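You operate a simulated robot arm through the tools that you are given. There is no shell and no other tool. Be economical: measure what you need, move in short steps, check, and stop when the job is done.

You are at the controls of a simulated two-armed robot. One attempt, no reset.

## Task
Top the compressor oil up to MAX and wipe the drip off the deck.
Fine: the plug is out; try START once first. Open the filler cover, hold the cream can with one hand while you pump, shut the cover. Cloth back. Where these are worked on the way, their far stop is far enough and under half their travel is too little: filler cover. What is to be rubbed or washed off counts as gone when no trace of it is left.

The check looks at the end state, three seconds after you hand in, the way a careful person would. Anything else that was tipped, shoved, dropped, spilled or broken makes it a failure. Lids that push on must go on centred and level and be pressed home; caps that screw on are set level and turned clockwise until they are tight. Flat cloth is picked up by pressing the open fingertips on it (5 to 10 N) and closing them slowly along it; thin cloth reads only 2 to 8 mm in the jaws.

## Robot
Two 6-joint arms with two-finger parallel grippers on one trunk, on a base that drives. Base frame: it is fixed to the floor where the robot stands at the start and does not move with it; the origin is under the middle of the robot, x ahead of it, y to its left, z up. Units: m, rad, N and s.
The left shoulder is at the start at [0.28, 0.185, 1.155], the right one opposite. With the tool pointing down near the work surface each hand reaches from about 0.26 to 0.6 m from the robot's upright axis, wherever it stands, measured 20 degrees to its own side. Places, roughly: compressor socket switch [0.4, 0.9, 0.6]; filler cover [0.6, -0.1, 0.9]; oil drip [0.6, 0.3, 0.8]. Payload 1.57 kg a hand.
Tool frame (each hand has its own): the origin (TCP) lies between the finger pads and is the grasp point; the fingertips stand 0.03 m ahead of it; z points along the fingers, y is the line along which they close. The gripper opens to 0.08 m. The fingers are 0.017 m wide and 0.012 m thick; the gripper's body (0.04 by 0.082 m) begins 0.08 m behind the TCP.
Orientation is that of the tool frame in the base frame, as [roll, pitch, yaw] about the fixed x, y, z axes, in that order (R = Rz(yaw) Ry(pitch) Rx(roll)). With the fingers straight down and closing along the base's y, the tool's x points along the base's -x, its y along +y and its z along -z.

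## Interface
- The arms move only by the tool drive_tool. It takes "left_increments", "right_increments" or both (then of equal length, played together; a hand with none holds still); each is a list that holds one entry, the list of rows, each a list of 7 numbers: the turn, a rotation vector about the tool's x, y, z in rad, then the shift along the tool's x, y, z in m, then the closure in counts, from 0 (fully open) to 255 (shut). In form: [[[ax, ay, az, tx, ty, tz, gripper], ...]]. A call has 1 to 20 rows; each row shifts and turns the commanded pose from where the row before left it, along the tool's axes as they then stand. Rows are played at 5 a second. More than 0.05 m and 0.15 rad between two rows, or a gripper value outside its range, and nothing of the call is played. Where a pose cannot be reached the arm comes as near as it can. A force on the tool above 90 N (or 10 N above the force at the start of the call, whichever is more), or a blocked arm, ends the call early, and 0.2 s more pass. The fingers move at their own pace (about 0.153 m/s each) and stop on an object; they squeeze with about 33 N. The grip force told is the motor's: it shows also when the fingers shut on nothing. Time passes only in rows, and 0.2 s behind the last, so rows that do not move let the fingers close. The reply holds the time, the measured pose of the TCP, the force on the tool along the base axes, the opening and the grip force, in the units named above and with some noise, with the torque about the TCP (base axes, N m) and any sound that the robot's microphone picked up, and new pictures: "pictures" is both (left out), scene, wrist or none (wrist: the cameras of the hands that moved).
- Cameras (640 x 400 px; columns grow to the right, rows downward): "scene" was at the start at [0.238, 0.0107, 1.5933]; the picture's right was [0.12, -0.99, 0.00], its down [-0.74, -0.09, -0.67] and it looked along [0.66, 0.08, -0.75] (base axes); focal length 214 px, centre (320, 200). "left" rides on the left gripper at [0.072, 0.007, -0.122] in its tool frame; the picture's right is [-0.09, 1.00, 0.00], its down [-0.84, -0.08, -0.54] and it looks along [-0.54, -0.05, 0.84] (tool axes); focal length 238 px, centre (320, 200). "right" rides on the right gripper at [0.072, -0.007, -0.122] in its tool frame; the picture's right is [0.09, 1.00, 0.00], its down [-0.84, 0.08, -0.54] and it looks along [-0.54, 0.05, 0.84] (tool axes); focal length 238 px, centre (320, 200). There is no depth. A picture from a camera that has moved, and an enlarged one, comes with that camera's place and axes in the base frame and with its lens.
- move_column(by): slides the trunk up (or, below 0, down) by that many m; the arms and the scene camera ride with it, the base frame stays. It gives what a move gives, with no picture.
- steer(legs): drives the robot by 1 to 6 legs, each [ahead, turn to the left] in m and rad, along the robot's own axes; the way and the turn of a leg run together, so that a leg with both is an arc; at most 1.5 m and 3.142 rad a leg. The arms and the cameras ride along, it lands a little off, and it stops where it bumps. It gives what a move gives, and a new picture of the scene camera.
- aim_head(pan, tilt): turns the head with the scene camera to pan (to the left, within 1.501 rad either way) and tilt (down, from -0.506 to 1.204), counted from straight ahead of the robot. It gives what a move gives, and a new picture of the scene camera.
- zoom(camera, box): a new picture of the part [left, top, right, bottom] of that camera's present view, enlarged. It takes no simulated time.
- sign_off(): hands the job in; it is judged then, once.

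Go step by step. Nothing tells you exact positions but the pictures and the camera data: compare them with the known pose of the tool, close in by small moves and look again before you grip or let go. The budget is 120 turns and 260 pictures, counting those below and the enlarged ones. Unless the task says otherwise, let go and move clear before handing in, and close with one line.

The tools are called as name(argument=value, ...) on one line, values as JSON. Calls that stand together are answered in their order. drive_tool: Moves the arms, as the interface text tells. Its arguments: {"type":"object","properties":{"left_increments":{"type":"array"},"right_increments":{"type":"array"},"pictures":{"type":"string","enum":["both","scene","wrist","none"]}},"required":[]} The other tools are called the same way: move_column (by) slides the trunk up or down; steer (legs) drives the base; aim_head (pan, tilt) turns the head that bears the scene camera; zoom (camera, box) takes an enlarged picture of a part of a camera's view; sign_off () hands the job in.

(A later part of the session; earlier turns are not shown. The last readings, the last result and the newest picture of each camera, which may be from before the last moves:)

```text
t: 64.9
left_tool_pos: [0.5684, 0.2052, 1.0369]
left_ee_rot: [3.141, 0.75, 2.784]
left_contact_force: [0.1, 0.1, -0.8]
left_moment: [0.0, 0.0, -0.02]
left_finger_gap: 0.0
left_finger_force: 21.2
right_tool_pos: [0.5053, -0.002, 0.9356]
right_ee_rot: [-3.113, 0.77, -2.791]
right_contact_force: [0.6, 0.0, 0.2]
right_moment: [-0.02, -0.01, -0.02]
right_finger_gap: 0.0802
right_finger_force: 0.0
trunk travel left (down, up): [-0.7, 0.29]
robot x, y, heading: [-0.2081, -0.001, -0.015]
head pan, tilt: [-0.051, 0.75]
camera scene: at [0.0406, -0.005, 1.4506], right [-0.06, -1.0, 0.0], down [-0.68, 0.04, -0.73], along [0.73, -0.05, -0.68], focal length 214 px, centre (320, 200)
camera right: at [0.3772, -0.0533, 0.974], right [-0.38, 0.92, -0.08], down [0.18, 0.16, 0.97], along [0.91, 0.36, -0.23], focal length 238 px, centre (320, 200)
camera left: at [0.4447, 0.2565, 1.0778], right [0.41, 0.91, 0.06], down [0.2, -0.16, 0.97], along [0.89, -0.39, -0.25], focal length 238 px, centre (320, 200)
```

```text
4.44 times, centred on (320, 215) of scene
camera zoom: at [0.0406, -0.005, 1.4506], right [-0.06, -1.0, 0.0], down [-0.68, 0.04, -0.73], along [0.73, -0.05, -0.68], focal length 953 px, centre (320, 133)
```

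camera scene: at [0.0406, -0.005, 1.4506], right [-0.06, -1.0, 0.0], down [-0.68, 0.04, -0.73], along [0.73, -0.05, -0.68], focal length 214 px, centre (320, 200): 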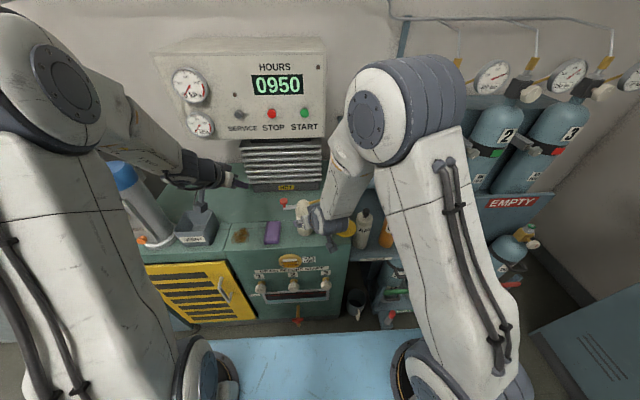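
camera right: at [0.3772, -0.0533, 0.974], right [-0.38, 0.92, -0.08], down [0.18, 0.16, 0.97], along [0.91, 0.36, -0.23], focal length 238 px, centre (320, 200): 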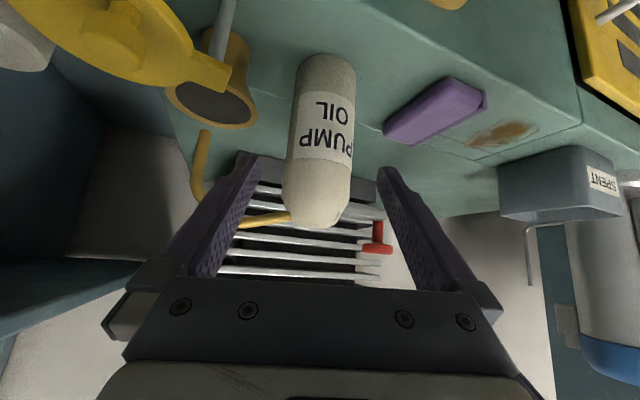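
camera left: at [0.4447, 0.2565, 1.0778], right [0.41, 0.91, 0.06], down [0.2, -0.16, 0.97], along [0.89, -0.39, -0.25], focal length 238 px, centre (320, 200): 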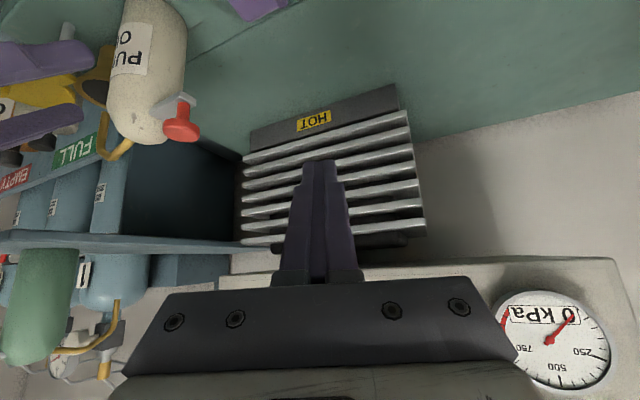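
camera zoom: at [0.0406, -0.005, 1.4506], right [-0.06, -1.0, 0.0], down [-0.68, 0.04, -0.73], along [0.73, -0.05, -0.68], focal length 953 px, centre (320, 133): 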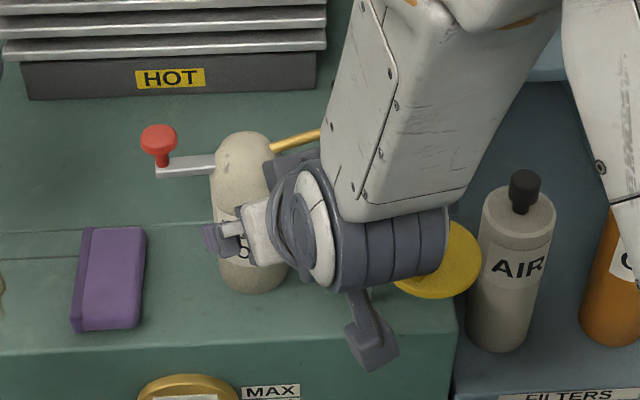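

The can stands fine with the spout over the filler. I'll back the robot 0.08 m so the right hand has room to approach the cover knob, then line up on it.

steer(legs=[[-0.08, 0]])

drive_tool(right_increments=[[[0, 0, 0, 0.0015, -0.031, -0.005, 70], [0, 0, 0, 0.0015, -0.031, -0.005, 70], [0, 0, 0, 0.0015, -0.031, -0.005, 70], [0, 0, 0, 0.0015, -0.031, -0.005, 70]]], pictures="both")

zoom(camera="scene", box=[260, 160, 380, 250])

```text
t: 65.9
left_tool_pos: [0.4907, 0.2014, 1.0362]
left_ee_rot: [-3.141, 0.751, 2.781]
left_contact_force: [0.0, -0.1, -0.3]
left_moment: [-0.02, 0.0, 0.03]
left_finger_gap: 0.0
left_finger_force: 21.3
right_tool_pos: [0.4267, -0.0033, 0.9357]
right_ee_rot: [-3.112, 0.769, -2.796]
right_contact_force: [-0.2, 0.2, 0.2]
right_moment: [-0.04, 0.0, 0.02]
right_finger_gap: 0.0798
right_finger_force: 0.0
trunk travel left (down, up): [-0.7, 0.29]
robot x, y, heading: [-0.2824, 0.0047, -0.012]
head pan, tilt: [-0.051, 0.75]
camera scene: at [-0.0386, -0.0031, 1.4506], right [-0.06, -1.0, 0.0], down [-0.68, 0.04, -0.73], along [0.73, -0.05, -0.68], focal length 214 px, centre (320, 200)
```

scene: 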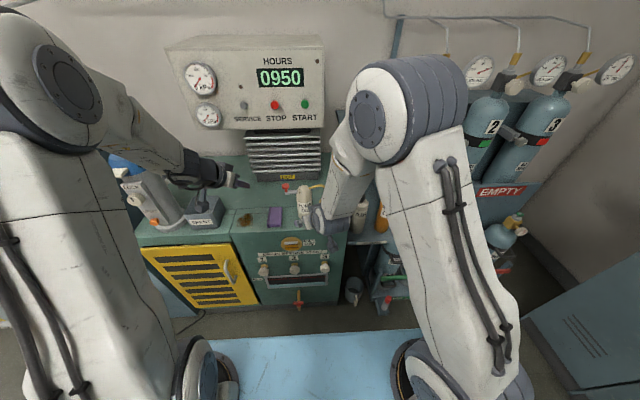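

```text
t: 66.9
left_tool_pos: [0.4905, 0.2016, 1.0386]
left_ee_rot: [-3.141, 0.753, 2.781]
left_contact_force: [0.1, 0.1, 0.3]
left_moment: [-0.01, 0.01, -0.05]
left_finger_gap: 0.0
left_finger_force: 21.2
right_tool_pos: [0.4472, -0.1268, 0.9482]
right_ee_rot: [-3.113, 0.77, -2.797]
right_contact_force: [0.7, -0.1, -0.6]
right_moment: [-0.01, -0.02, -0.06]
right_finger_gap: 0.0578
right_finger_force: 0.3
trunk travel left (down, up): [-0.7, 0.29]
robot x, y, heading: [-0.2817, 0.004, -0.01]
head pan, tilt: [-0.051, 0.75]
camera scene: at [-0.0391, -0.0031, 1.4507], right [-0.06, -1.0, 0.0], down [-0.68, 0.04, -0.73], along [0.73, -0.05, -0.68], focal length 214 px, centre (320, 200)
camera right: at [0.3181, -0.1767, 0.9866], right [-0.38, 0.92, -0.08], down [0.18, 0.16, 0.97], along [0.91, 0.35, -0.23], focal length 238 px, centre (320, 200)
```

scene: 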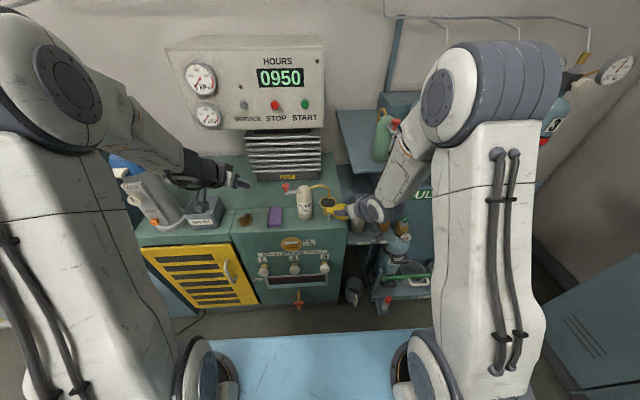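
right: 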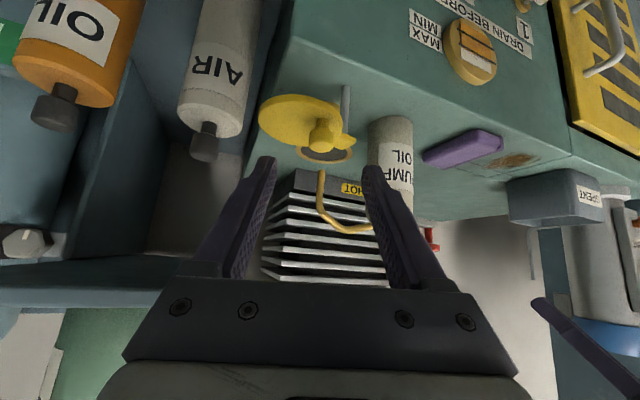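

```text
4.44 times, centred on (320, 205) of scene
camera zoom: at [-0.0391, -0.0031, 1.4507], right [-0.06, -1.0, 0.0], down [-0.68, 0.04, -0.73], along [0.73, -0.05, -0.68], focal length 953 px, centre (320, 178)
```

zoom: 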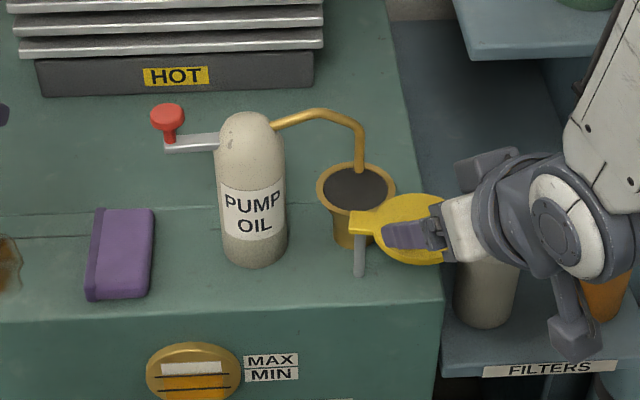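

Knob lies at (0.489, −0.114), centred in the jaws. I'll advance and grip it.

drive_tool(right_increments=[[[0, 0, 0, 0.0103, 0, 0.012, 70], [0, 0, 0, 0, 0, 0.02, 70], [0, 0, 0, 0, 0, 0.02, 70], [0, 0, 0, 0, 0, 0, 180], [0, 0, 0, 0, 0, 0, 255], [0, 0, 0, 0, 0, 0, 255]]], pictures="wrist")

zoom(camera="scene", box=[300, 180, 380, 240])

```text
t: 68.3
left_tool_pos: [0.4899, 0.2017, 1.0375]
left_ee_rot: [-3.141, 0.752, 2.778]
left_contact_force: [0.7, 0.4, -1.3]
left_moment: [-0.01, -0.01, -0.02]
left_finger_gap: 0.0
left_finger_force: 21.5
right_tool_pos: [0.4759, -0.118, 0.9049]
right_ee_rot: [-3.112, 0.77, -2.797]
right_contact_force: [-2.1, -2.0, 0.5]
right_moment: [0.06, -0.07, -0.03]
right_finger_gap: 0.0209
right_finger_force: 34.2
trunk travel left (down, up): [-0.7, 0.29]
robot x, y, heading: [-0.2826, 0.0039, -0.015]
head pan, tilt: [-0.051, 0.75]
camera right: at [0.3467, -0.1675, 0.9421], right [-0.38, 0.92, -0.08], down [0.18, 0.16, 0.97], along [0.91, 0.35, -0.23], focal length 238 px, centre (320, 200)
```

right: 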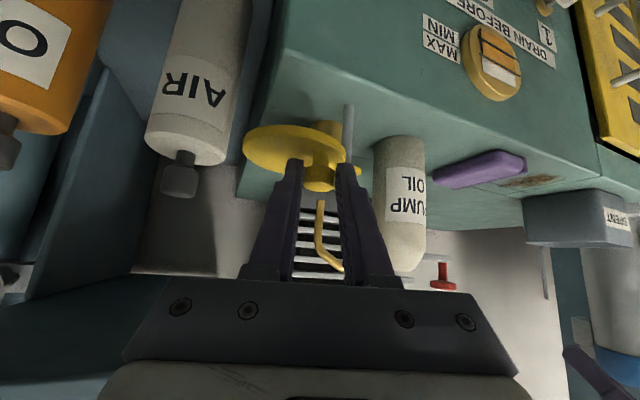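

```text
6.67 times, centred on (340, 210) of scene
camera zoom: at [-0.0391, -0.0034, 1.4507], right [-0.06, -1.0, 0.0], down [-0.68, 0.04, -0.73], along [0.73, -0.05, -0.68], focal length 1430 px, centre (187, 133)
```

zoom: 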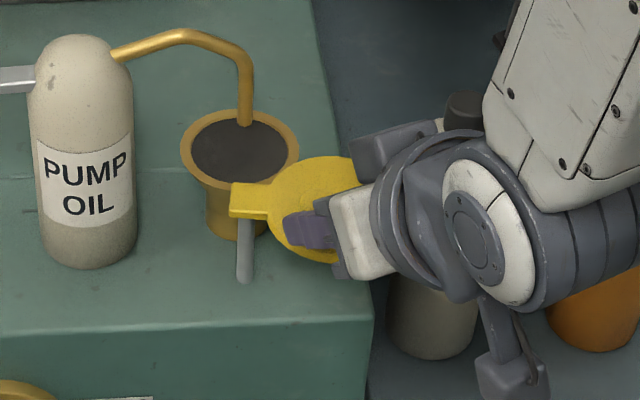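

Gripped. Now I'll swing it back counter-clockwise in two parts, checking midway.

drive_tool(right_increments=[[[0, 0, 0, -0.0028, -0.006, 0.0029, 255], [0, 0, 0, -0.0035, -0.0054, 0.0035, 255], [0, 0, 0, -0.004, -0.0046, 0.0041, 255], [0, 0, 0, -0.0045, -0.0038, 0.0044, 255], [0, 0, 0, -0.0048, -0.0027, 0.0048, 255], [0, 0, 0, -0.0051, -0.0018, 0.005, 255]]], pictures="none")

zoom(camera="scene", box=[300, 180, 380, 240])

```text
t: 69.7
left_tool_pos: [0.49, 0.2041, 1.0374]
left_ee_rot: [3.141, 0.75, 2.78]
left_contact_force: [-0.2, 0.6, 0.0]
left_moment: [0.01, -0.05, 0.03]
left_finger_gap: 0.0
left_finger_force: 21.1
right_tool_pos: [0.5152, -0.1294, 0.9043]
right_ee_rot: [-3.11, 0.77, -2.792]
right_contact_force: [-11.1, 17.8, 2.2]
right_moment: [0.21, 0.42, 0.8]
right_finger_gap: 0.0209
right_finger_force: 34.4
trunk travel left (down, up): [-0.7, 0.29]
robot x, y, heading: [-0.2817, 0.0064, -0.011]
head pan, tilt: [-0.051, 0.75]
```

```text
6.67 times, centred on (340, 210) of scene
camera zoom: at [-0.0397, -0.0023, 1.4509], right [-0.06, -1.0, 0.0], down [-0.68, 0.04, -0.73], along [0.73, -0.05, -0.68], focal length 1430 px, centre (187, 133)
```

zoom: 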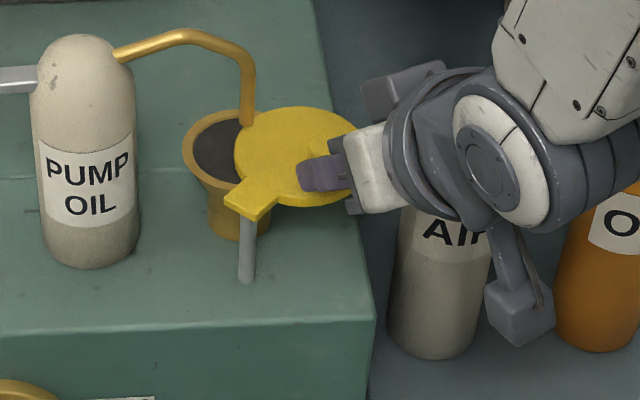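

drive_tool(right_increments=[[[0, 0, 0, -0.0052, 0.0003, 0.0051, 255], [0, 0, 0, -0.0053, 0.0014, 0.0051, 255], [0, 0, 0, -0.0052, 0.0018, 0.005, 255], [0, 0, 0, -0.005, 0.0025, 0.0048, 255], [0, 0, 0, -0.0046, 0.0035, 0.0044, 255]]], pictures="wrist")

zoom(camera="scene", box=[300, 180, 380, 240])

```text
t: 71.0
left_tool_pos: [0.4896, 0.201, 1.0364]
left_ee_rot: [3.14, 0.751, 2.777]
left_contact_force: [0.6, 0.6, -0.5]
left_moment: [-0.02, 0.06, -0.03]
left_finger_gap: 0.0002
left_finger_force: 21.7
right_tool_pos: [0.5354, -0.1111, 0.8969]
right_ee_rot: [-3.117, 0.741, -2.793]
right_contact_force: [-25.2, -2.4, 6.6]
right_moment: [0.16, 0.6, 0.4]
right_finger_gap: 0.0
right_finger_force: 21.7
trunk travel left (down, up): [-0.7, 0.29]
robot x, y, heading: [-0.2826, 0.0025, -0.014]
head pan, tilt: [-0.051, 0.75]
stopped in row 5 (right hand): the force on the tool passed its limit at 93 N (the readings are from after the stop); the commanded pose is now the measured one
camera right: at [0.4086, -0.1617, 0.9383], right [-0.39, 0.92, -0.08], down [0.21, 0.17, 0.96], along [0.9, 0.36, -0.26], focal length 238 px, centre (320, 200)
```

right: 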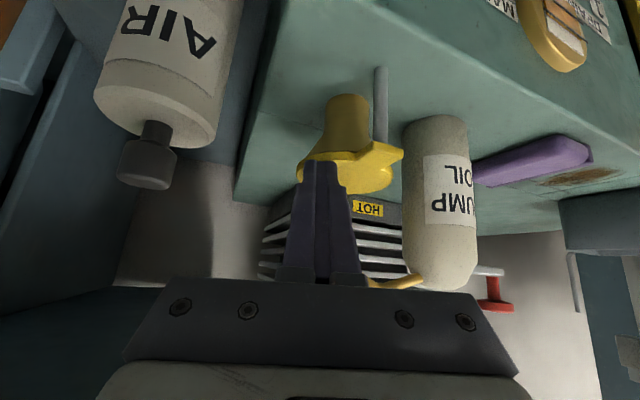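

```text
6.67 times, centred on (340, 210) of scene
camera zoom: at [-0.0405, -0.0037, 1.4503], right [-0.07, -1.0, 0.0], down [-0.68, 0.04, -0.73], along [0.73, -0.05, -0.68], focal length 1430 px, centre (187, 133)
```

zoom: 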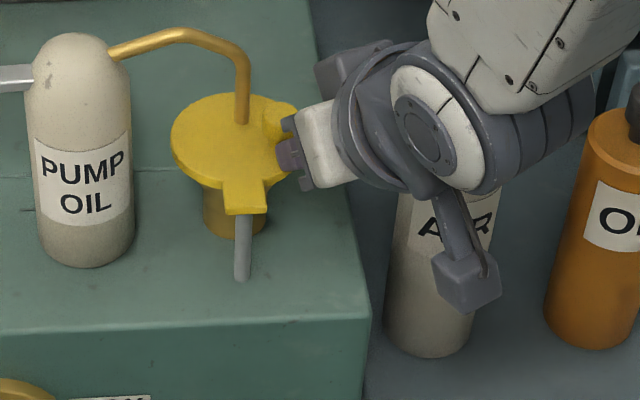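

The knob slipped from the grip at the end, but the disc now sits centred over the filler with the tab pointing straight forward, so it's shut. I'll back the right hand away and check.

drive_tool(right_increments=[[[0, 0, 0, 0, 0, -0.03, 255], [0, 0, 0, 0, 0, -0.04, 255], [0, 0, 0, -0.028, -0.02, -0.028, 255], [0, 0, 0, -0.028, -0.02, -0.028, 255]]], pictures="wrist")

zoom(camera="scene", box=[300, 170, 380, 230])

zoom(camera="scene", box=[230, 190, 330, 260])

```text
t: 72.0
left_tool_pos: [0.4903, 0.2007, 1.0366]
left_ee_rot: [3.141, 0.75, 2.779]
left_contact_force: [0.5, 0.7, 0.1]
left_moment: [-0.01, -0.03, 0.04]
left_finger_gap: 0.0
left_finger_force: 20.8
right_tool_pos: [0.5092, -0.161, 1.0321]
right_ee_rot: [-3.115, 0.754, -2.792]
right_contact_force: [0.8, 0.1, 0.0]
right_moment: [-0.01, -0.03, 0.02]
right_finger_gap: 0.0
right_finger_force: 20.8
trunk travel left (down, up): [-0.7, 0.29]
robot x, y, heading: [-0.2799, 0.0041, -0.015]
head pan, tilt: [-0.051, 0.75]
camera right: at [0.3805, -0.2113, 1.0708], right [-0.39, 0.92, -0.08], down [0.19, 0.17, 0.97], along [0.9, 0.36, -0.24], focal length 238 px, centre (320, 200)
```

right: 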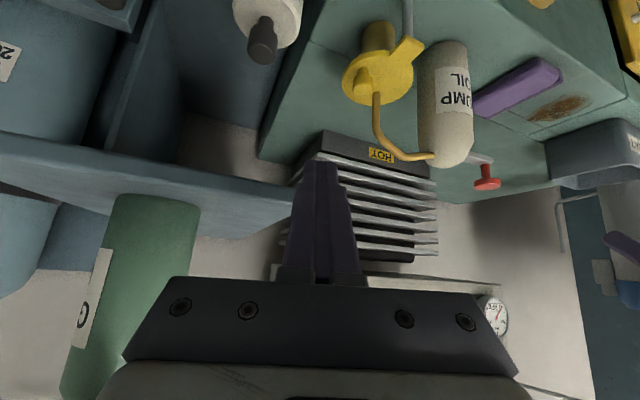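

```text
6.67 times, centred on (340, 200) of scene
camera zoom: at [-0.0394, -0.0034, 1.4506], right [-0.06, -1.0, 0.0], down [-0.68, 0.04, -0.73], along [0.73, -0.05, -0.68], focal length 1430 px, centre (187, 200)
```

zoom: 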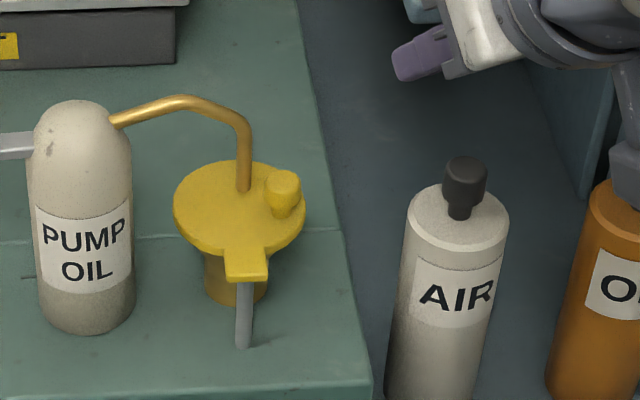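

```text
5.71 times, centred on (280, 225) of scene
camera zoom: at [-0.0394, -0.0034, 1.4506], right [-0.06, -1.0, 0.0], down [-0.68, 0.04, -0.73], along [0.73, -0.05, -0.68], focal length 1226 px, centre (549, 57)
```

zoom: 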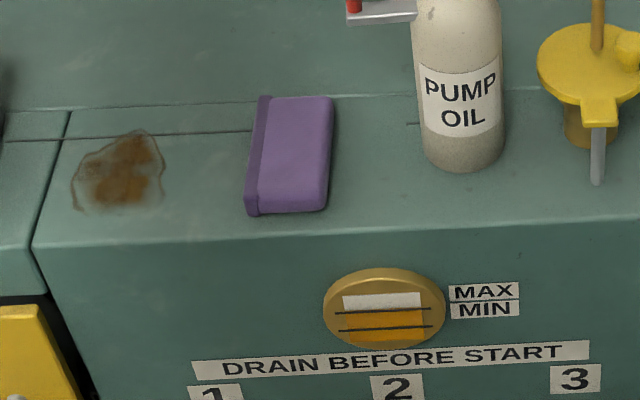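

The cover is shut, the can stands with its spout as before, and the oil is at MAX. Next is the wiping: I'll pull both hands back to pointing down, then drive up close with the trunk at its starting height.

drive_tool(left_increments=[[[0, 0, 0, 0, 0, -0.045, 200], [0, 0, 0, 0, 0, -0.045, 100], [0, 0, 0, 0, 0, -0.045, 0], [0, 0, 0, 0, 0, -0.045, 0], [0, 0.15, 0, 0, 0, 0, 0], [0, 0.15, 0, 0, 0, 0, 0], [0, 0.15, 0, 0, 0, 0, 0], [0, 0.15, 0, 0, 0, 0, 0], [0, 0.15, 0, 0, 0, 0, 0], [0, 0, -0.12, 0.02, 0, 0, 0], [0, 0, -0.12, 0.02, 0, 0, 0], [0, 0, -0.12, 0.02, 0, 0, 0], [0, 0, 0, 0.03, 0, 0, 0]]], right_increments=[[[0, 0, 0, 0, 0, -0.045, 255], [0, 0, 0, 0, 0, -0.045, 255], [0, 0, 0, 0, 0, -0.045, 255], [0, 0, 0, 0, 0, -0.045, 255], [0, 0.15, 0, 0, 0, 0, 255], [0, 0.15, 0, 0, 0, 0, 255], [0, 0.15, 0, 0, 0, 0, 255], [0, 0.15, 0, 0, 0, 0, 255], [0, 0.15, 0, 0, 0, 0, 255], [0, 0, 0.117, 0.02, 0, 0, 255], [0, 0, 0.117, 0.02, 0, 0, 255], [0, 0, 0.117, 0.02, 0, 0, 255], [0, 0, 0, 0.03, 0, 0, 255]]], pictures="scene")

move_column(by=0.15)

```text
t: 74.8
left_tool_pos: [0.2874, 0.2594, 1.1685]
left_ee_rot: [-3.141, 0.001, 3.141]
left_contact_force: [0.5, 0.4, 0.1]
left_moment: [0.03, 0.0, 0.02]
left_finger_gap: 0.0797
left_finger_force: 0.1
right_tool_pos: [0.2869, -0.2517, 1.0943]
right_ee_rot: [2.931, 0.151, 3.13]
right_contact_force: [-0.9, 1.0, 0.1]
right_moment: [-0.05, 0.0, 0.03]
right_finger_gap: 0.0
right_finger_force: 20.9
right hand out of reach, approached as far as the arm can: row 7, 8, 9
trunk travel left (down, up): [-0.7, 0.29]
robot x, y, heading: [-0.2849, 0.0046, -0.01]
head pan, tilt: [-0.051, 0.75]
camera scene: at [-0.0389, -0.0035, 1.4506], right [-0.07, -1.0, 0.0], down [-0.68, 0.04, -0.73], along [0.73, -0.05, -0.68], focal length 214 px, centre (320, 200)
```

scene: 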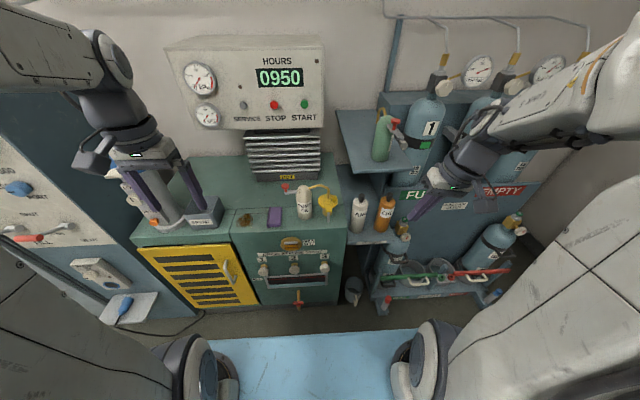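

```text
t: 76.6
left_tool_pos: [0.2864, 0.258, 1.3185]
left_ee_rot: [-3.141, 0.001, 3.139]
left_contact_force: [0.2, 0.2, 0.0]
left_moment: [-0.02, 0.01, 0.01]
left_finger_gap: 0.0799
left_finger_force: 0.1
right_tool_pos: [0.2863, -0.2532, 1.2439]
right_ee_rot: [2.931, 0.152, 3.132]
right_contact_force: [0.0, -0.2, 0.1]
right_moment: [-0.01, -0.02, -0.01]
right_finger_gap: 0.0
right_finger_force: 21.0
trunk travel left (down, up): [-0.85, 0.14]
robot x, y, heading: [-0.2874, -0.0, -0.013]
head pan, tilt: [-0.051, 0.75]
```

drive_tool(right_increments=[[[0.1, 0.07, 0, 0, 0, -0.045, 255], [0.1, 0.08, 0, 0, 0, -0.045, 255], [0, 0, 0, 0.02, 0.03, -0.035, 255]]], pictures="none")

steer(legs=[[0.285, 0.012]])

```text
refused: row 3 steps farther than a row can; nothing moved
```

```text
t: 78.6
left_tool_pos: [0.5666, 0.2628, 1.3192]
left_ee_rot: [-3.141, 0.0, -3.133]
left_contact_force: [-0.1, 0.6, 0.6]
left_moment: [0.02, -0.04, 0.0]
left_finger_gap: 0.0802
left_finger_force: 0.2
right_tool_pos: [0.5735, -0.2487, 1.2449]
right_ee_rot: [2.932, 0.154, -3.139]
right_contact_force: [-1.0, -1.4, -0.1]
right_moment: [0.02, -0.04, 0.02]
right_finger_gap: 0.0001
right_finger_force: 21.7
trunk travel left (down, up): [-0.85, 0.14]
robot x, y, heading: [0.0023, -0.0023, -0.005]
head pan, tilt: [-0.051, 0.75]
camera scene: at [0.2444, -0.0033, 1.6007], right [-0.05, -1.0, 0.0], down [-0.68, 0.04, -0.73], along [0.73, -0.04, -0.68], focal length 214 px, centre (320, 200)
```

scene: 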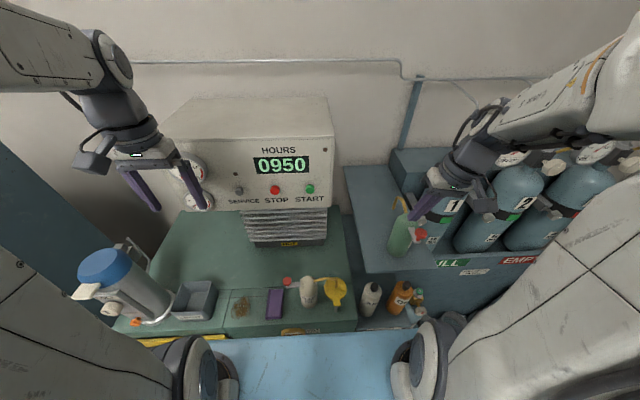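

The drive was fine even though the raise was refused. I'll raise the right hand now and bring the left hand above the cloth to look.

drive_tool(left_increments=[[[0, 0, 0, 0.006, -0.016, 0.04, 0], [0, 0, 0, 0.006, -0.016, 0.04, 0], [0, 0, 0, 0.006, -0.016, 0.04, 0], [0, 0, 0, 0.006, -0.016, 0.04, 0], [0, 0, 0, 0.006, -0.016, 0.04, 0], [0, 0, 0, 0.006, -0.016, 0.04, 0], [0, 0, 0, 0.005, -0.016, 0.04, 0], [0, 0, 0, 0, -0.016, 0.04, 0]]], right_increments=[[[0, 0, 0, 0, 0, -0.04, 255], [0, 0, 0, 0, 0, -0.04, 255], [0, 0, 0, 0, 0, -0.03, 255], [0, 0, 0, 0, 0, 0, 255], [0, 0, 0, 0, 0, 0, 255], [0, 0, 0, 0, 0, 0, 255], [0, 0, 0, 0, 0, 0, 255], [0, 0, 0, 0, 0, 0, 255]]])

zoom(camera="left", box=[200, 0, 440, 180])

zoom(camera="scene", box=[210, 250, 310, 340])

```text
t: 80.4
left_tool_pos: [0.5263, 0.1354, 0.9995]
left_ee_rot: [3.141, 0.001, -3.134]
left_contact_force: [0.3, -0.4, -0.2]
left_moment: [0.0, 0.01, 0.04]
left_finger_gap: 0.08
left_finger_force: 0.1
right_tool_pos: [0.556, -0.2708, 1.351]
right_ee_rot: [2.918, 0.163, 3.141]
right_contact_force: [0.3, 0.3, -0.1]
right_moment: [-0.02, -0.02, 0.02]
right_finger_gap: 0.0
right_finger_force: 21.4
trunk travel left (down, up): [-0.85, 0.14]
robot x, y, heading: [0.0025, 0.0011, -0.004]
head pan, tilt: [-0.051, 0.75]
camera scene: at [0.2446, -0.0033, 1.6007], right [-0.05, -1.0, 0.0], down [-0.68, 0.04, -0.73], along [0.73, -0.04, -0.68], focal length 214 px, centre (320, 200)
camera right: at [0.4658, -0.3048, 1.4551], right [-0.13, 0.97, 0.2], down [0.74, -0.05, 0.67], along [0.66, 0.24, -0.71], focal length 238 px, centre (320, 200)
camera left: at [0.4544, 0.1409, 1.1222], right [0.08, 1.0, 0.0], down [0.84, -0.07, 0.54], along [0.54, -0.05, -0.84], focal length 238 px, centre (320, 200)
```

scene: 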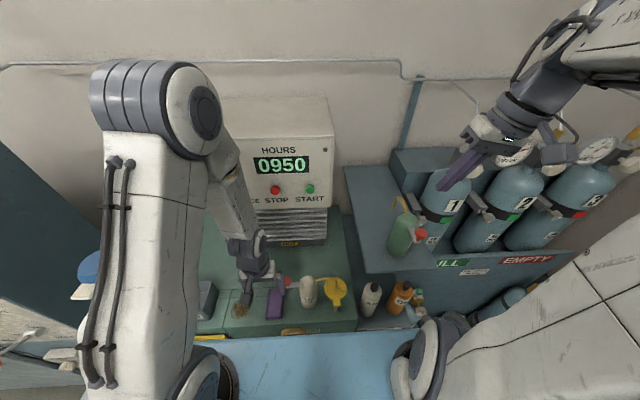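
right: 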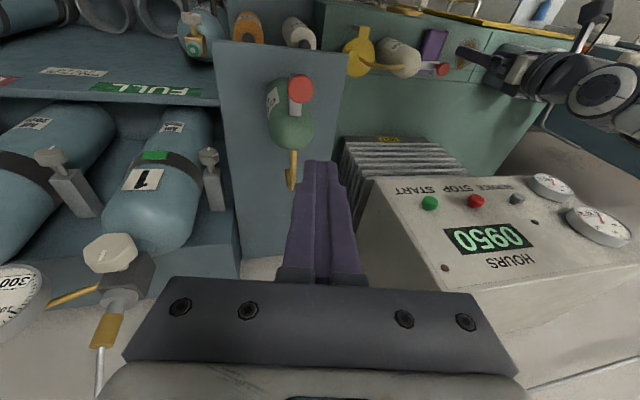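
left: 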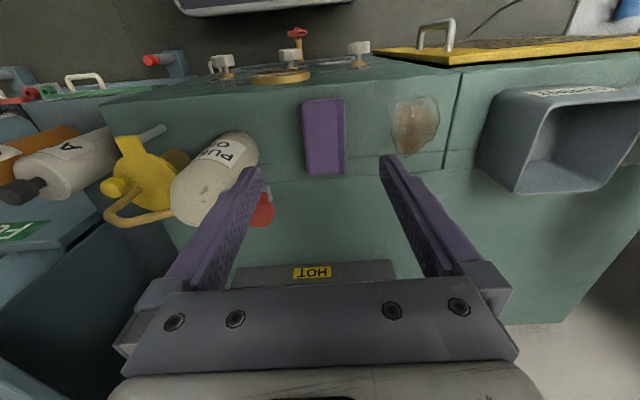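

```text
2.22 times, centred on (320, 90) of left
camera zoom: at [0.4544, 0.1409, 1.1222], right [0.08, 1.0, 0.0], down [0.84, -0.07, 0.54], along [0.54, -0.05, -0.84], focal length 530 px, centre (320, 444)
```

zoom: 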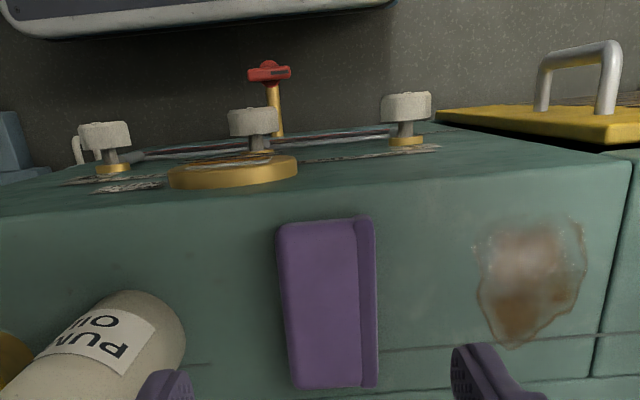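

```text
4.44 times, centred on (260, 295) of scene
camera zoom: at [0.2446, -0.0033, 1.6007], right [-0.05, -1.0, 0.0], down [-0.68, 0.04, -0.73], along [0.73, -0.04, -0.68], focal length 953 px, centre (587, -222)
```

zoom: 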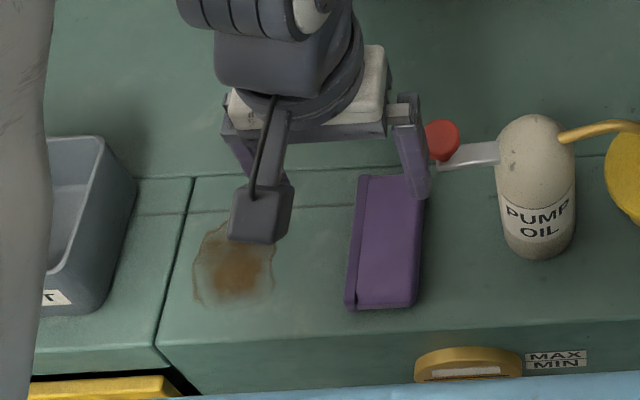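

The folded cloth lies at x 0.51–0.61, y 0.107–0.162, about 5.5 cm wide, so it fits in the open jaws. I'll lower straight down over its front half, staying clear of the red pump knob.

drive_tool(left_increments=[[[0, 0, 0, -0.001, -0.001, 0.045, 0], [0, 0, 0, 0, 0, 0.045, 0], [0, 0, 0, 0, 0, 0.04, 0]]], pictures="wrist")

zoom(camera="scene", box=[210, 250, 310, 340])

```text
t: 81.2
left_tool_pos: [0.5274, 0.1353, 0.8655]
left_ee_rot: [3.141, 0.003, -3.133]
left_contact_force: [0.6, 0.7, 0.7]
left_moment: [-0.03, -0.03, 0.01]
left_finger_gap: 0.0802
left_finger_force: 0.1
right_tool_pos: [0.557, -0.2708, 1.3495]
right_ee_rot: [2.916, 0.162, -3.141]
right_contact_force: [0.3, 0.1, -0.2]
right_moment: [0.02, -0.02, -0.01]
right_finger_gap: 0.0
right_finger_force: 21.1
trunk travel left (down, up): [-0.85, 0.14]
robot x, y, heading: [0.002, 0.0035, -0.004]
head pan, tilt: [-0.051, 0.75]
camera left: at [0.4555, 0.1405, 0.9879], right [0.08, 1.0, 0.0], down [0.84, -0.07, 0.54], along [0.54, -0.05, -0.84], focal length 238 px, centre (320, 200)
```

left: 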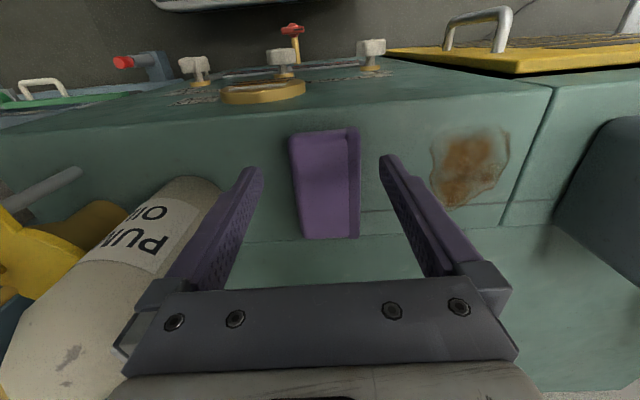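

```text
4.44 times, centred on (260, 295) of scene
camera zoom: at [0.2446, -0.0033, 1.6007], right [-0.05, -1.0, 0.0], down [-0.68, 0.04, -0.73], along [0.73, -0.04, -0.68], focal length 953 px, centre (587, -222)
```

zoom: 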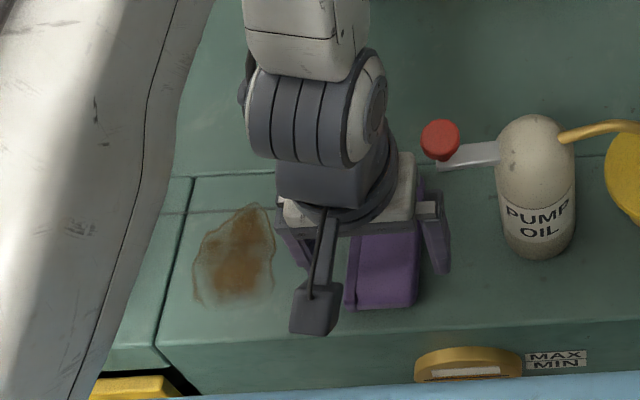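

drive_tool(left_increments=[[[0, 0, 0, 0, 0, 0.012, 0], [0, 0, 0, 0, 0, 0.01, 0], [0, 0, 0, 0, 0, 0.005, 0]]], pictures="none")

```text
t: 82.0
left_tool_pos: [0.5279, 0.1341, 0.8403]
left_ee_rot: [3.141, -0.002, -3.134]
left_contact_force: [-0.4, -0.4, 0.6]
left_moment: [-0.01, -0.05, 0.0]
left_finger_gap: 0.0799
left_finger_force: 0.1
right_tool_pos: [0.5573, -0.27, 1.3496]
right_ee_rot: [2.916, 0.163, -3.141]
right_contact_force: [0.8, -0.1, 0.6]
right_moment: [-0.01, 0.02, -0.01]
right_finger_gap: 0.0
right_finger_force: 21.7
trunk travel left (down, up): [-0.85, 0.14]
robot x, y, heading: [0.0023, -0.0002, -0.002]
head pan, tilt: [-0.051, 0.75]
```

drive_tool(left_increments=[[[0, 0, 0, 0, 0, 0.003, 0], [0, 0, 0, 0, 0, 0.002, 40], [0, 0, 0, 0, 0, 0, 80], [0, 0, 0, 0, 0, 0, 120], [0, 0, 0, 0, 0, 0, 160]]], pictures="wrist")

```text
t: 83.2
left_tool_pos: [0.5281, 0.1327, 0.8359]
left_ee_rot: [3.141, 0.002, -3.133]
left_contact_force: [0.7, 0.2, 2.0]
left_moment: [-0.01, -0.07, 0.07]
left_finger_gap: 0.0553
left_finger_force: 32.3
right_tool_pos: [0.5567, -0.2714, 1.3518]
right_ee_rot: [2.915, 0.162, -3.141]
right_contact_force: [1.1, 0.5, 0.4]
right_moment: [-0.03, -0.02, -0.01]
right_finger_gap: 0.0001
right_finger_force: 21.4
trunk travel left (down, up): [-0.85, 0.14]
robot x, y, heading: [0.0023, 0.0016, -0.008]
head pan, tilt: [-0.051, 0.75]
camera left: at [0.4572, 0.138, 0.9586], right [0.08, 1.0, 0.0], down [0.84, -0.07, 0.54], along [0.54, -0.05, -0.84], focal length 238 px, centre (320, 200)
```

left: 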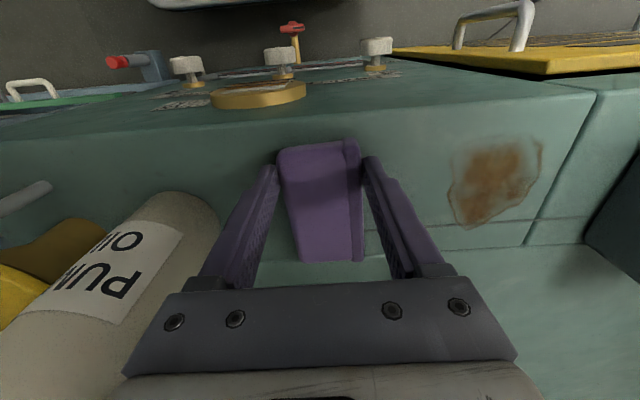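

The cloth is a firm pad, gripped at 55 mm wide; its resting pose is TCP (0.528, 0.133, 0.836). The drip spans about x 0.515–0.595, y 0.228–0.296, so the pad covers its depth fully. I'll lift, move over beside it and press lightly.

drive_tool(left_increments=[[[0, 0, 0, 0, 0, -0.012, 200], [0, 0, 0, 0, 0.04, 0, 200], [0, 0, 0, 0, 0.04, 0, 200], [0, 0, 0, 0, 0, 0.01, 200], [0, 0, 0, 0, 0, 0.004, 200]]], pictures="wrist")

```text
t: 84.4
left_tool_pos: [0.5284, 0.2121, 0.835]
left_ee_rot: [-3.141, 0.002, -3.135]
left_contact_force: [2.7, -5.4, 42.7]
left_moment: [-0.22, -0.09, -0.49]
left_finger_gap: 0.0573
left_finger_force: 33.2
right_tool_pos: [0.5569, -0.2715, 1.3513]
right_ee_rot: [2.915, 0.166, 3.141]
right_contact_force: [0.5, 0.5, 0.5]
right_moment: [-0.01, -0.01, -0.04]
right_finger_gap: 0.0
right_finger_force: 21.2
trunk travel left (down, up): [-0.85, 0.14]
robot x, y, heading: [0.006, -0.0007, -0.0]
head pan, tilt: [-0.051, 0.75]
camera left: at [0.4558, 0.2175, 0.9577], right [0.09, 1.0, 0.0], down [0.84, -0.07, 0.54], along [0.54, -0.05, -0.84], focal length 238 px, centre (320, 200)
```

left: 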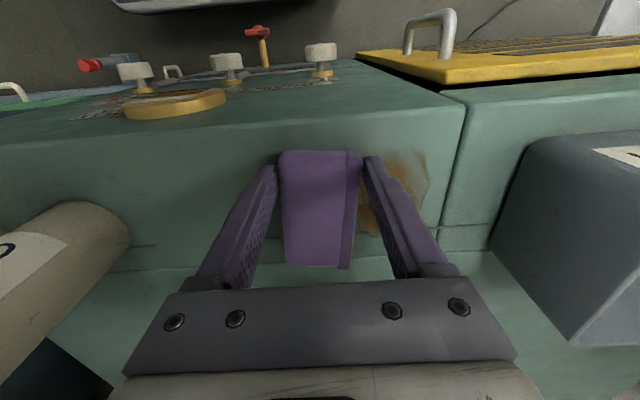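

Pressing is a bit hard (43 N), so I'll ease up slightly and stroke across the drip and back.

drive_tool(left_increments=[[[0, 0, 0, 0, 0, -0.002, 200], [0, 0, 0, 0, 0.018, 0, 200], [0, 0, 0, 0, 0.018, 0, 200], [0, 0, 0, 0, 0.018, 0, 200], [0, 0, 0, 0, 0.018, 0, 200], [0, 0, 0, 0, -0.018, 0, 200], [0, 0, 0, 0, -0.018, 0, 200], [0, 0, 0, 0, -0.018, 0, 200], [0, 0, 0, 0, -0.018, 0, 200], [0, 0, 0, 0, -0.018, 0, 200]]], pictures="wrist")

zoom(camera="left", box=[340, 120, 500, 240])

```text
t: 86.6
left_tool_pos: [0.5271, 0.1957, 0.8364]
left_ee_rot: [-3.141, 0.001, -3.133]
left_contact_force: [-0.9, 0.7, -0.6]
left_moment: [-0.02, 0.07, 0.0]
left_finger_gap: 0.0566
left_finger_force: 32.9
right_tool_pos: [0.5578, -0.2704, 1.3504]
right_ee_rot: [2.917, 0.16, -3.141]
right_contact_force: [0.7, 1.9, 0.1]
right_moment: [0.03, 0.04, 0.0]
right_finger_gap: 0.0
right_finger_force: 21.3
trunk travel left (down, up): [-0.85, 0.14]
robot x, y, heading: [-0.0016, 0.002, -0.002]
head pan, tilt: [-0.051, 0.75]
camera left: at [0.456, 0.2, 0.9596], right [0.08, 1.0, 0.0], down [0.84, -0.07, 0.54], along [0.54, -0.04, -0.84], focal length 238 px, centre (320, 200)
```

left: 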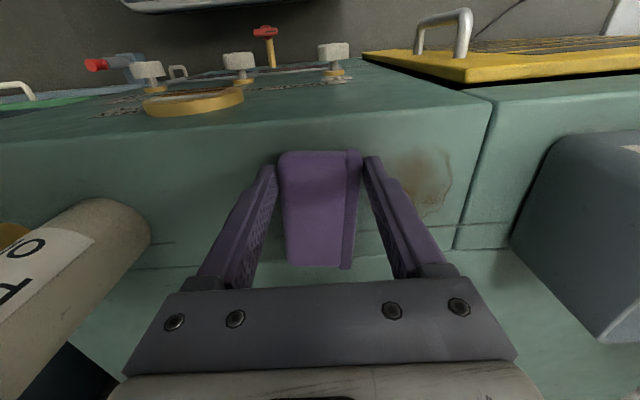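

```text
3.33 times, centred on (420, 180) of left
camera zoom: at [0.456, 0.2, 0.9596], right [0.08, 1.0, 0.0], down [0.84, -0.07, 0.54], along [0.54, -0.04, -0.84], focal length 794 px, centre (-13, 267)
```

zoom: 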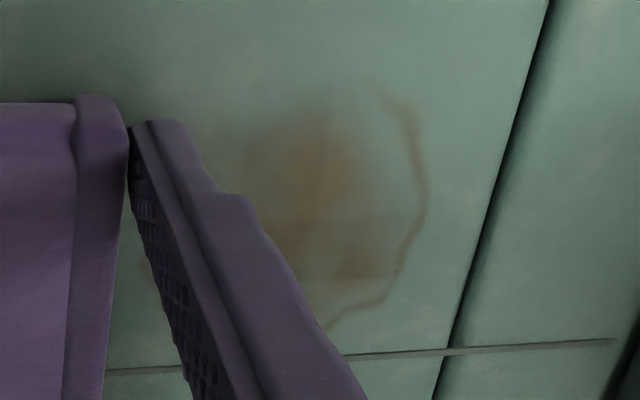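

The stain is fading with wiping. I'll press a little more and do several longer strokes out to y≈0.285.

drive_tool(left_increments=[[[0, 0, 0, 0, 0.015, 0.002, 200], [0, 0, 0, 0, 0.025, 0, 200], [0, 0, 0, 0, 0.025, 0, 200], [0, 0, 0, 0, 0.023, 0, 200], [0, 0, 0, 0, -0.023, 0, 200], [0, 0, 0, 0, -0.023, 0, 200], [0, 0, 0, 0, -0.023, 0, 200], [0, 0, 0, 0, 0.023, 0, 200], [0, 0, 0, 0, 0.023, 0, 200], [0, 0, 0, 0, 0.023, 0, 200], [0, 0, 0, -0.008, -0.023, 0, 200], [0, 0, 0, 0, -0.023, 0, 200], [0, 0, 0, 0, -0.023, 0, 200], [0, 0, 0, 0, 0.023, 0, 200], [0, 0, 0, 0, 0.023, 0, 200], [0, 0, 0, 0, 0.023, 0, 200], [0, 0, 0, 0.008, -0.023, 0, 200], [0, 0, 0, 0, -0.023, 0, 200], [0, 0, 0, 0, -0.023, 0, 200], [0, 0, 0, 0, -0.023, 0, 200]]], pictures="wrist")

zoom(camera="left", box=[340, 120, 500, 240])

```text
t: 90.8
left_tool_pos: [0.5292, 0.1934, 0.8331]
left_ee_rot: [-3.14, -0.001, -3.131]
left_contact_force: [1.0, 2.1, 18.4]
left_moment: [0.05, 0.12, 0.04]
left_finger_gap: 0.0557
left_finger_force: 33.6
right_tool_pos: [0.558, -0.2706, 1.3511]
right_ee_rot: [2.918, 0.162, 3.141]
right_contact_force: [0.0, -0.7, 0.2]
right_moment: [0.02, -0.01, 0.0]
right_finger_gap: 0.0
right_finger_force: 21.2
trunk travel left (down, up): [-0.85, 0.14]
robot x, y, heading: [0.0033, 0.0018, -0.003]
head pan, tilt: [-0.051, 0.75]
camera left: at [0.4576, 0.1972, 0.9563], right [0.08, 1.0, 0.0], down [0.84, -0.07, 0.54], along [0.54, -0.04, -0.84], focal length 238 px, centre (320, 200)
```

left: 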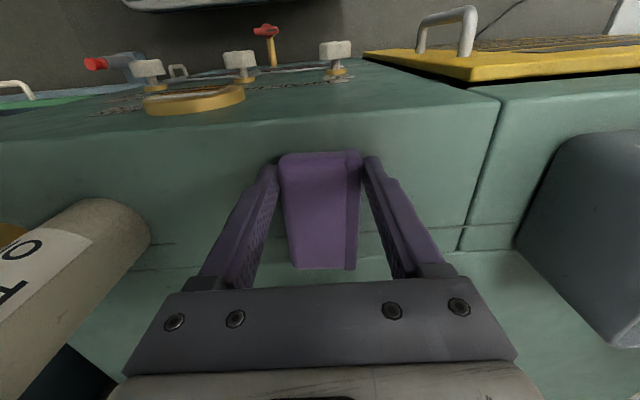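

```text
3.33 times, centred on (420, 180) of left
camera zoom: at [0.4576, 0.1972, 0.9563], right [0.08, 1.0, 0.0], down [0.84, -0.07, 0.54], along [0.54, -0.04, -0.84], focal length 794 px, centre (-13, 267)
```

zoom: 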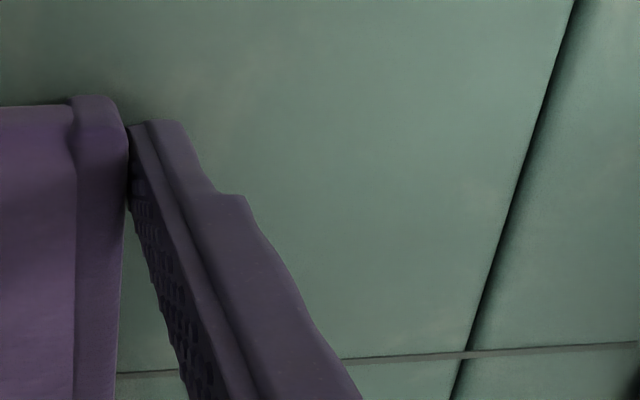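

No trace visible now. I'll give it a few extra passes for safety, ending beside the original cloth spot and lifted.

drive_tool(left_increments=[[[0, 0, 0, -0.008, 0.023, 0, 200], [0, 0, 0, 0, 0.023, 0, 200], [0, 0, 0, 0, 0.023, 0, 200], [0, 0, 0, 0, 0.02, 0, 200], [0, 0, 0, 0.008, -0.023, 0, 200], [0, 0, 0, 0, -0.023, 0, 200], [0, 0, 0, 0, -0.023, 0, 200], [0, 0, 0, 0.006, 0.023, 0, 200], [0, 0, 0, 0, 0.023, 0, 200], [0, 0, 0, 0, 0.023, 0, 200], [0, 0, 0, -0.006, -0.023, 0, 200], [0, 0, 0, 0, -0.023, 0, 200], [0, 0, 0, 0, -0.023, 0, 200], [0, 0, 0, 0, 0, -0.012, 200], [0, 0, 0, 0, -0.03, 0, 200], [0, 0, 0, 0, -0.03, 0, 200], [0, 0, 0, 0, -0.02, 0, 200]]], pictures="wrist")

zoom(camera="left", box=[380, 80, 580, 240])

zoom(camera="scene", box=[210, 250, 310, 340])

```text
t: 94.4
left_tool_pos: [0.5277, 0.1325, 0.847]
left_ee_rot: [3.14, 0.001, -3.131]
left_contact_force: [-0.6, 0.4, -0.1]
left_moment: [-0.01, -0.01, 0.02]
left_finger_gap: 0.0552
left_finger_force: 32.9
right_tool_pos: [0.5566, -0.271, 1.3506]
right_ee_rot: [2.919, 0.162, -3.142]
right_contact_force: [-0.3, -0.2, -0.1]
right_moment: [0.01, -0.04, 0.01]
right_finger_gap: 0.0001
right_finger_force: 21.0
trunk travel left (down, up): [-0.85, 0.14]
robot x, y, heading: [0.0007, -0.0008, 0.003]
head pan, tilt: [-0.051, 0.75]
camera left: at [0.4563, 0.1356, 0.9703], right [0.08, 1.0, 0.0], down [0.84, -0.07, 0.54], along [0.54, -0.04, -0.84], focal length 238 px, centre (320, 200)
```

left: 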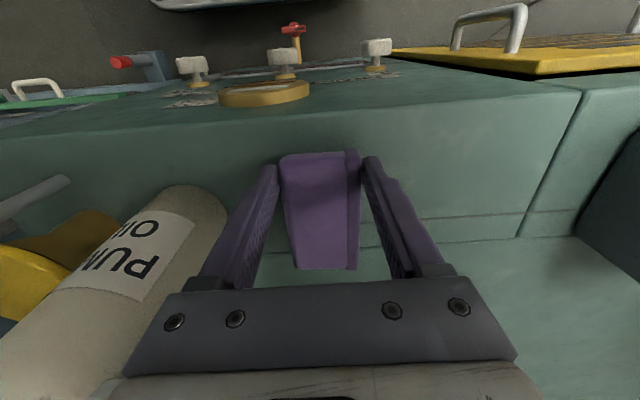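

```text
2.50 times, centred on (480, 160) of left
camera zoom: at [0.4563, 0.1356, 0.9703], right [0.08, 1.0, 0.0], down [0.84, -0.07, 0.54], along [0.54, -0.04, -0.84], focal length 596 px, centre (-80, 300)
```

zoom: 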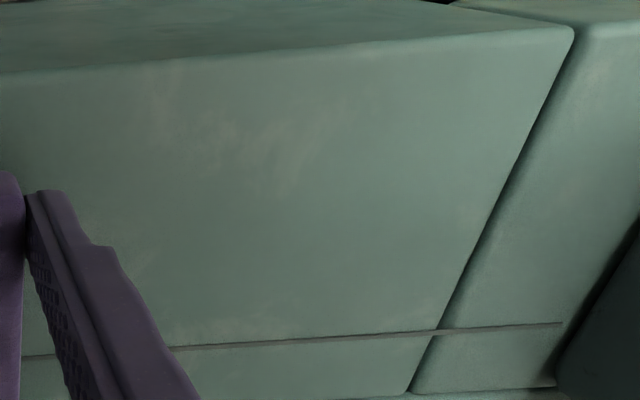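

```text
4.44 times, centred on (260, 295) of scene
camera zoom: at [0.2447, -0.0034, 1.6007], right [-0.05, -1.0, 0.0], down [-0.68, 0.04, -0.73], along [0.73, -0.04, -0.68], focal length 953 px, centre (587, -222)
```

zoom: 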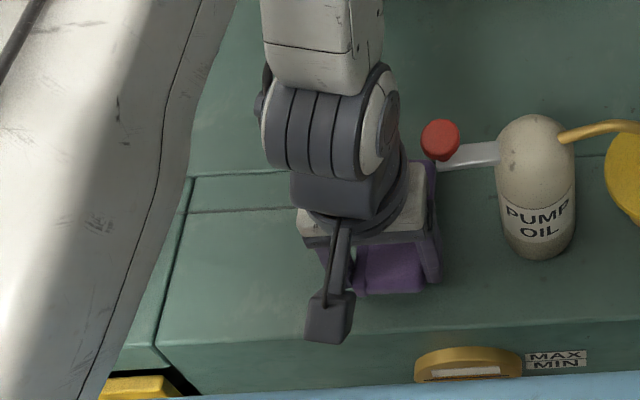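

The deck is clean. I'll set the cloth back down at its original spot.

drive_tool(left_increments=[[[0, 0, 0, 0, 0, 0.006, 200], [0, 0, 0, 0, 0, 0.003, 200], [0, 0, 0, 0, 0, 0.002, 200]]], pictures="none")

```text
t: 95.2
left_tool_pos: [0.5285, 0.13, 0.8367]
left_ee_rot: [3.141, 0.001, -3.134]
left_contact_force: [0.0, 0.5, -0.3]
left_moment: [0.0, 0.05, 0.02]
left_finger_gap: 0.055
left_finger_force: 33.4
right_tool_pos: [0.5577, -0.2715, 1.3506]
right_ee_rot: [2.917, 0.162, -3.141]
right_contact_force: [-0.2, 0.5, 0.1]
right_moment: [-0.01, 0.01, 0.0]
right_finger_gap: 0.0
right_finger_force: 21.7
trunk travel left (down, up): [-0.85, 0.14]
robot x, y, heading: [0.0019, -0.0009, -0.003]
head pan, tilt: [-0.051, 0.75]
```

drive_tool(left_increments=[[[0, 0, 0, 0, 0.002, 0.0015, 200], [0, 0, 0, 0, 0, 0.0015, 200], [0, 0, 0, 0, 0, 0, 200]]], pictures="none")

```text
t: 96.0
left_tool_pos: [0.5286, 0.1319, 0.8337]
left_ee_rot: [-3.14, 0.002, -3.135]
left_contact_force: [0.3, -1.0, 19.6]
left_moment: [0.0, 0.08, -0.1]
left_finger_gap: 0.0553
left_finger_force: 32.7
right_tool_pos: [0.5568, -0.2706, 1.351]
right_ee_rot: [2.918, 0.163, 3.141]
right_contact_force: [-0.6, 0.2, 0.7]
right_moment: [0.0, 0.01, 0.0]
right_finger_gap: 0.0001
right_finger_force: 21.9
trunk travel left (down, up): [-0.85, 0.14]
robot x, y, heading: [0.0021, 0.0003, -0.005]
head pan, tilt: [-0.051, 0.75]
```

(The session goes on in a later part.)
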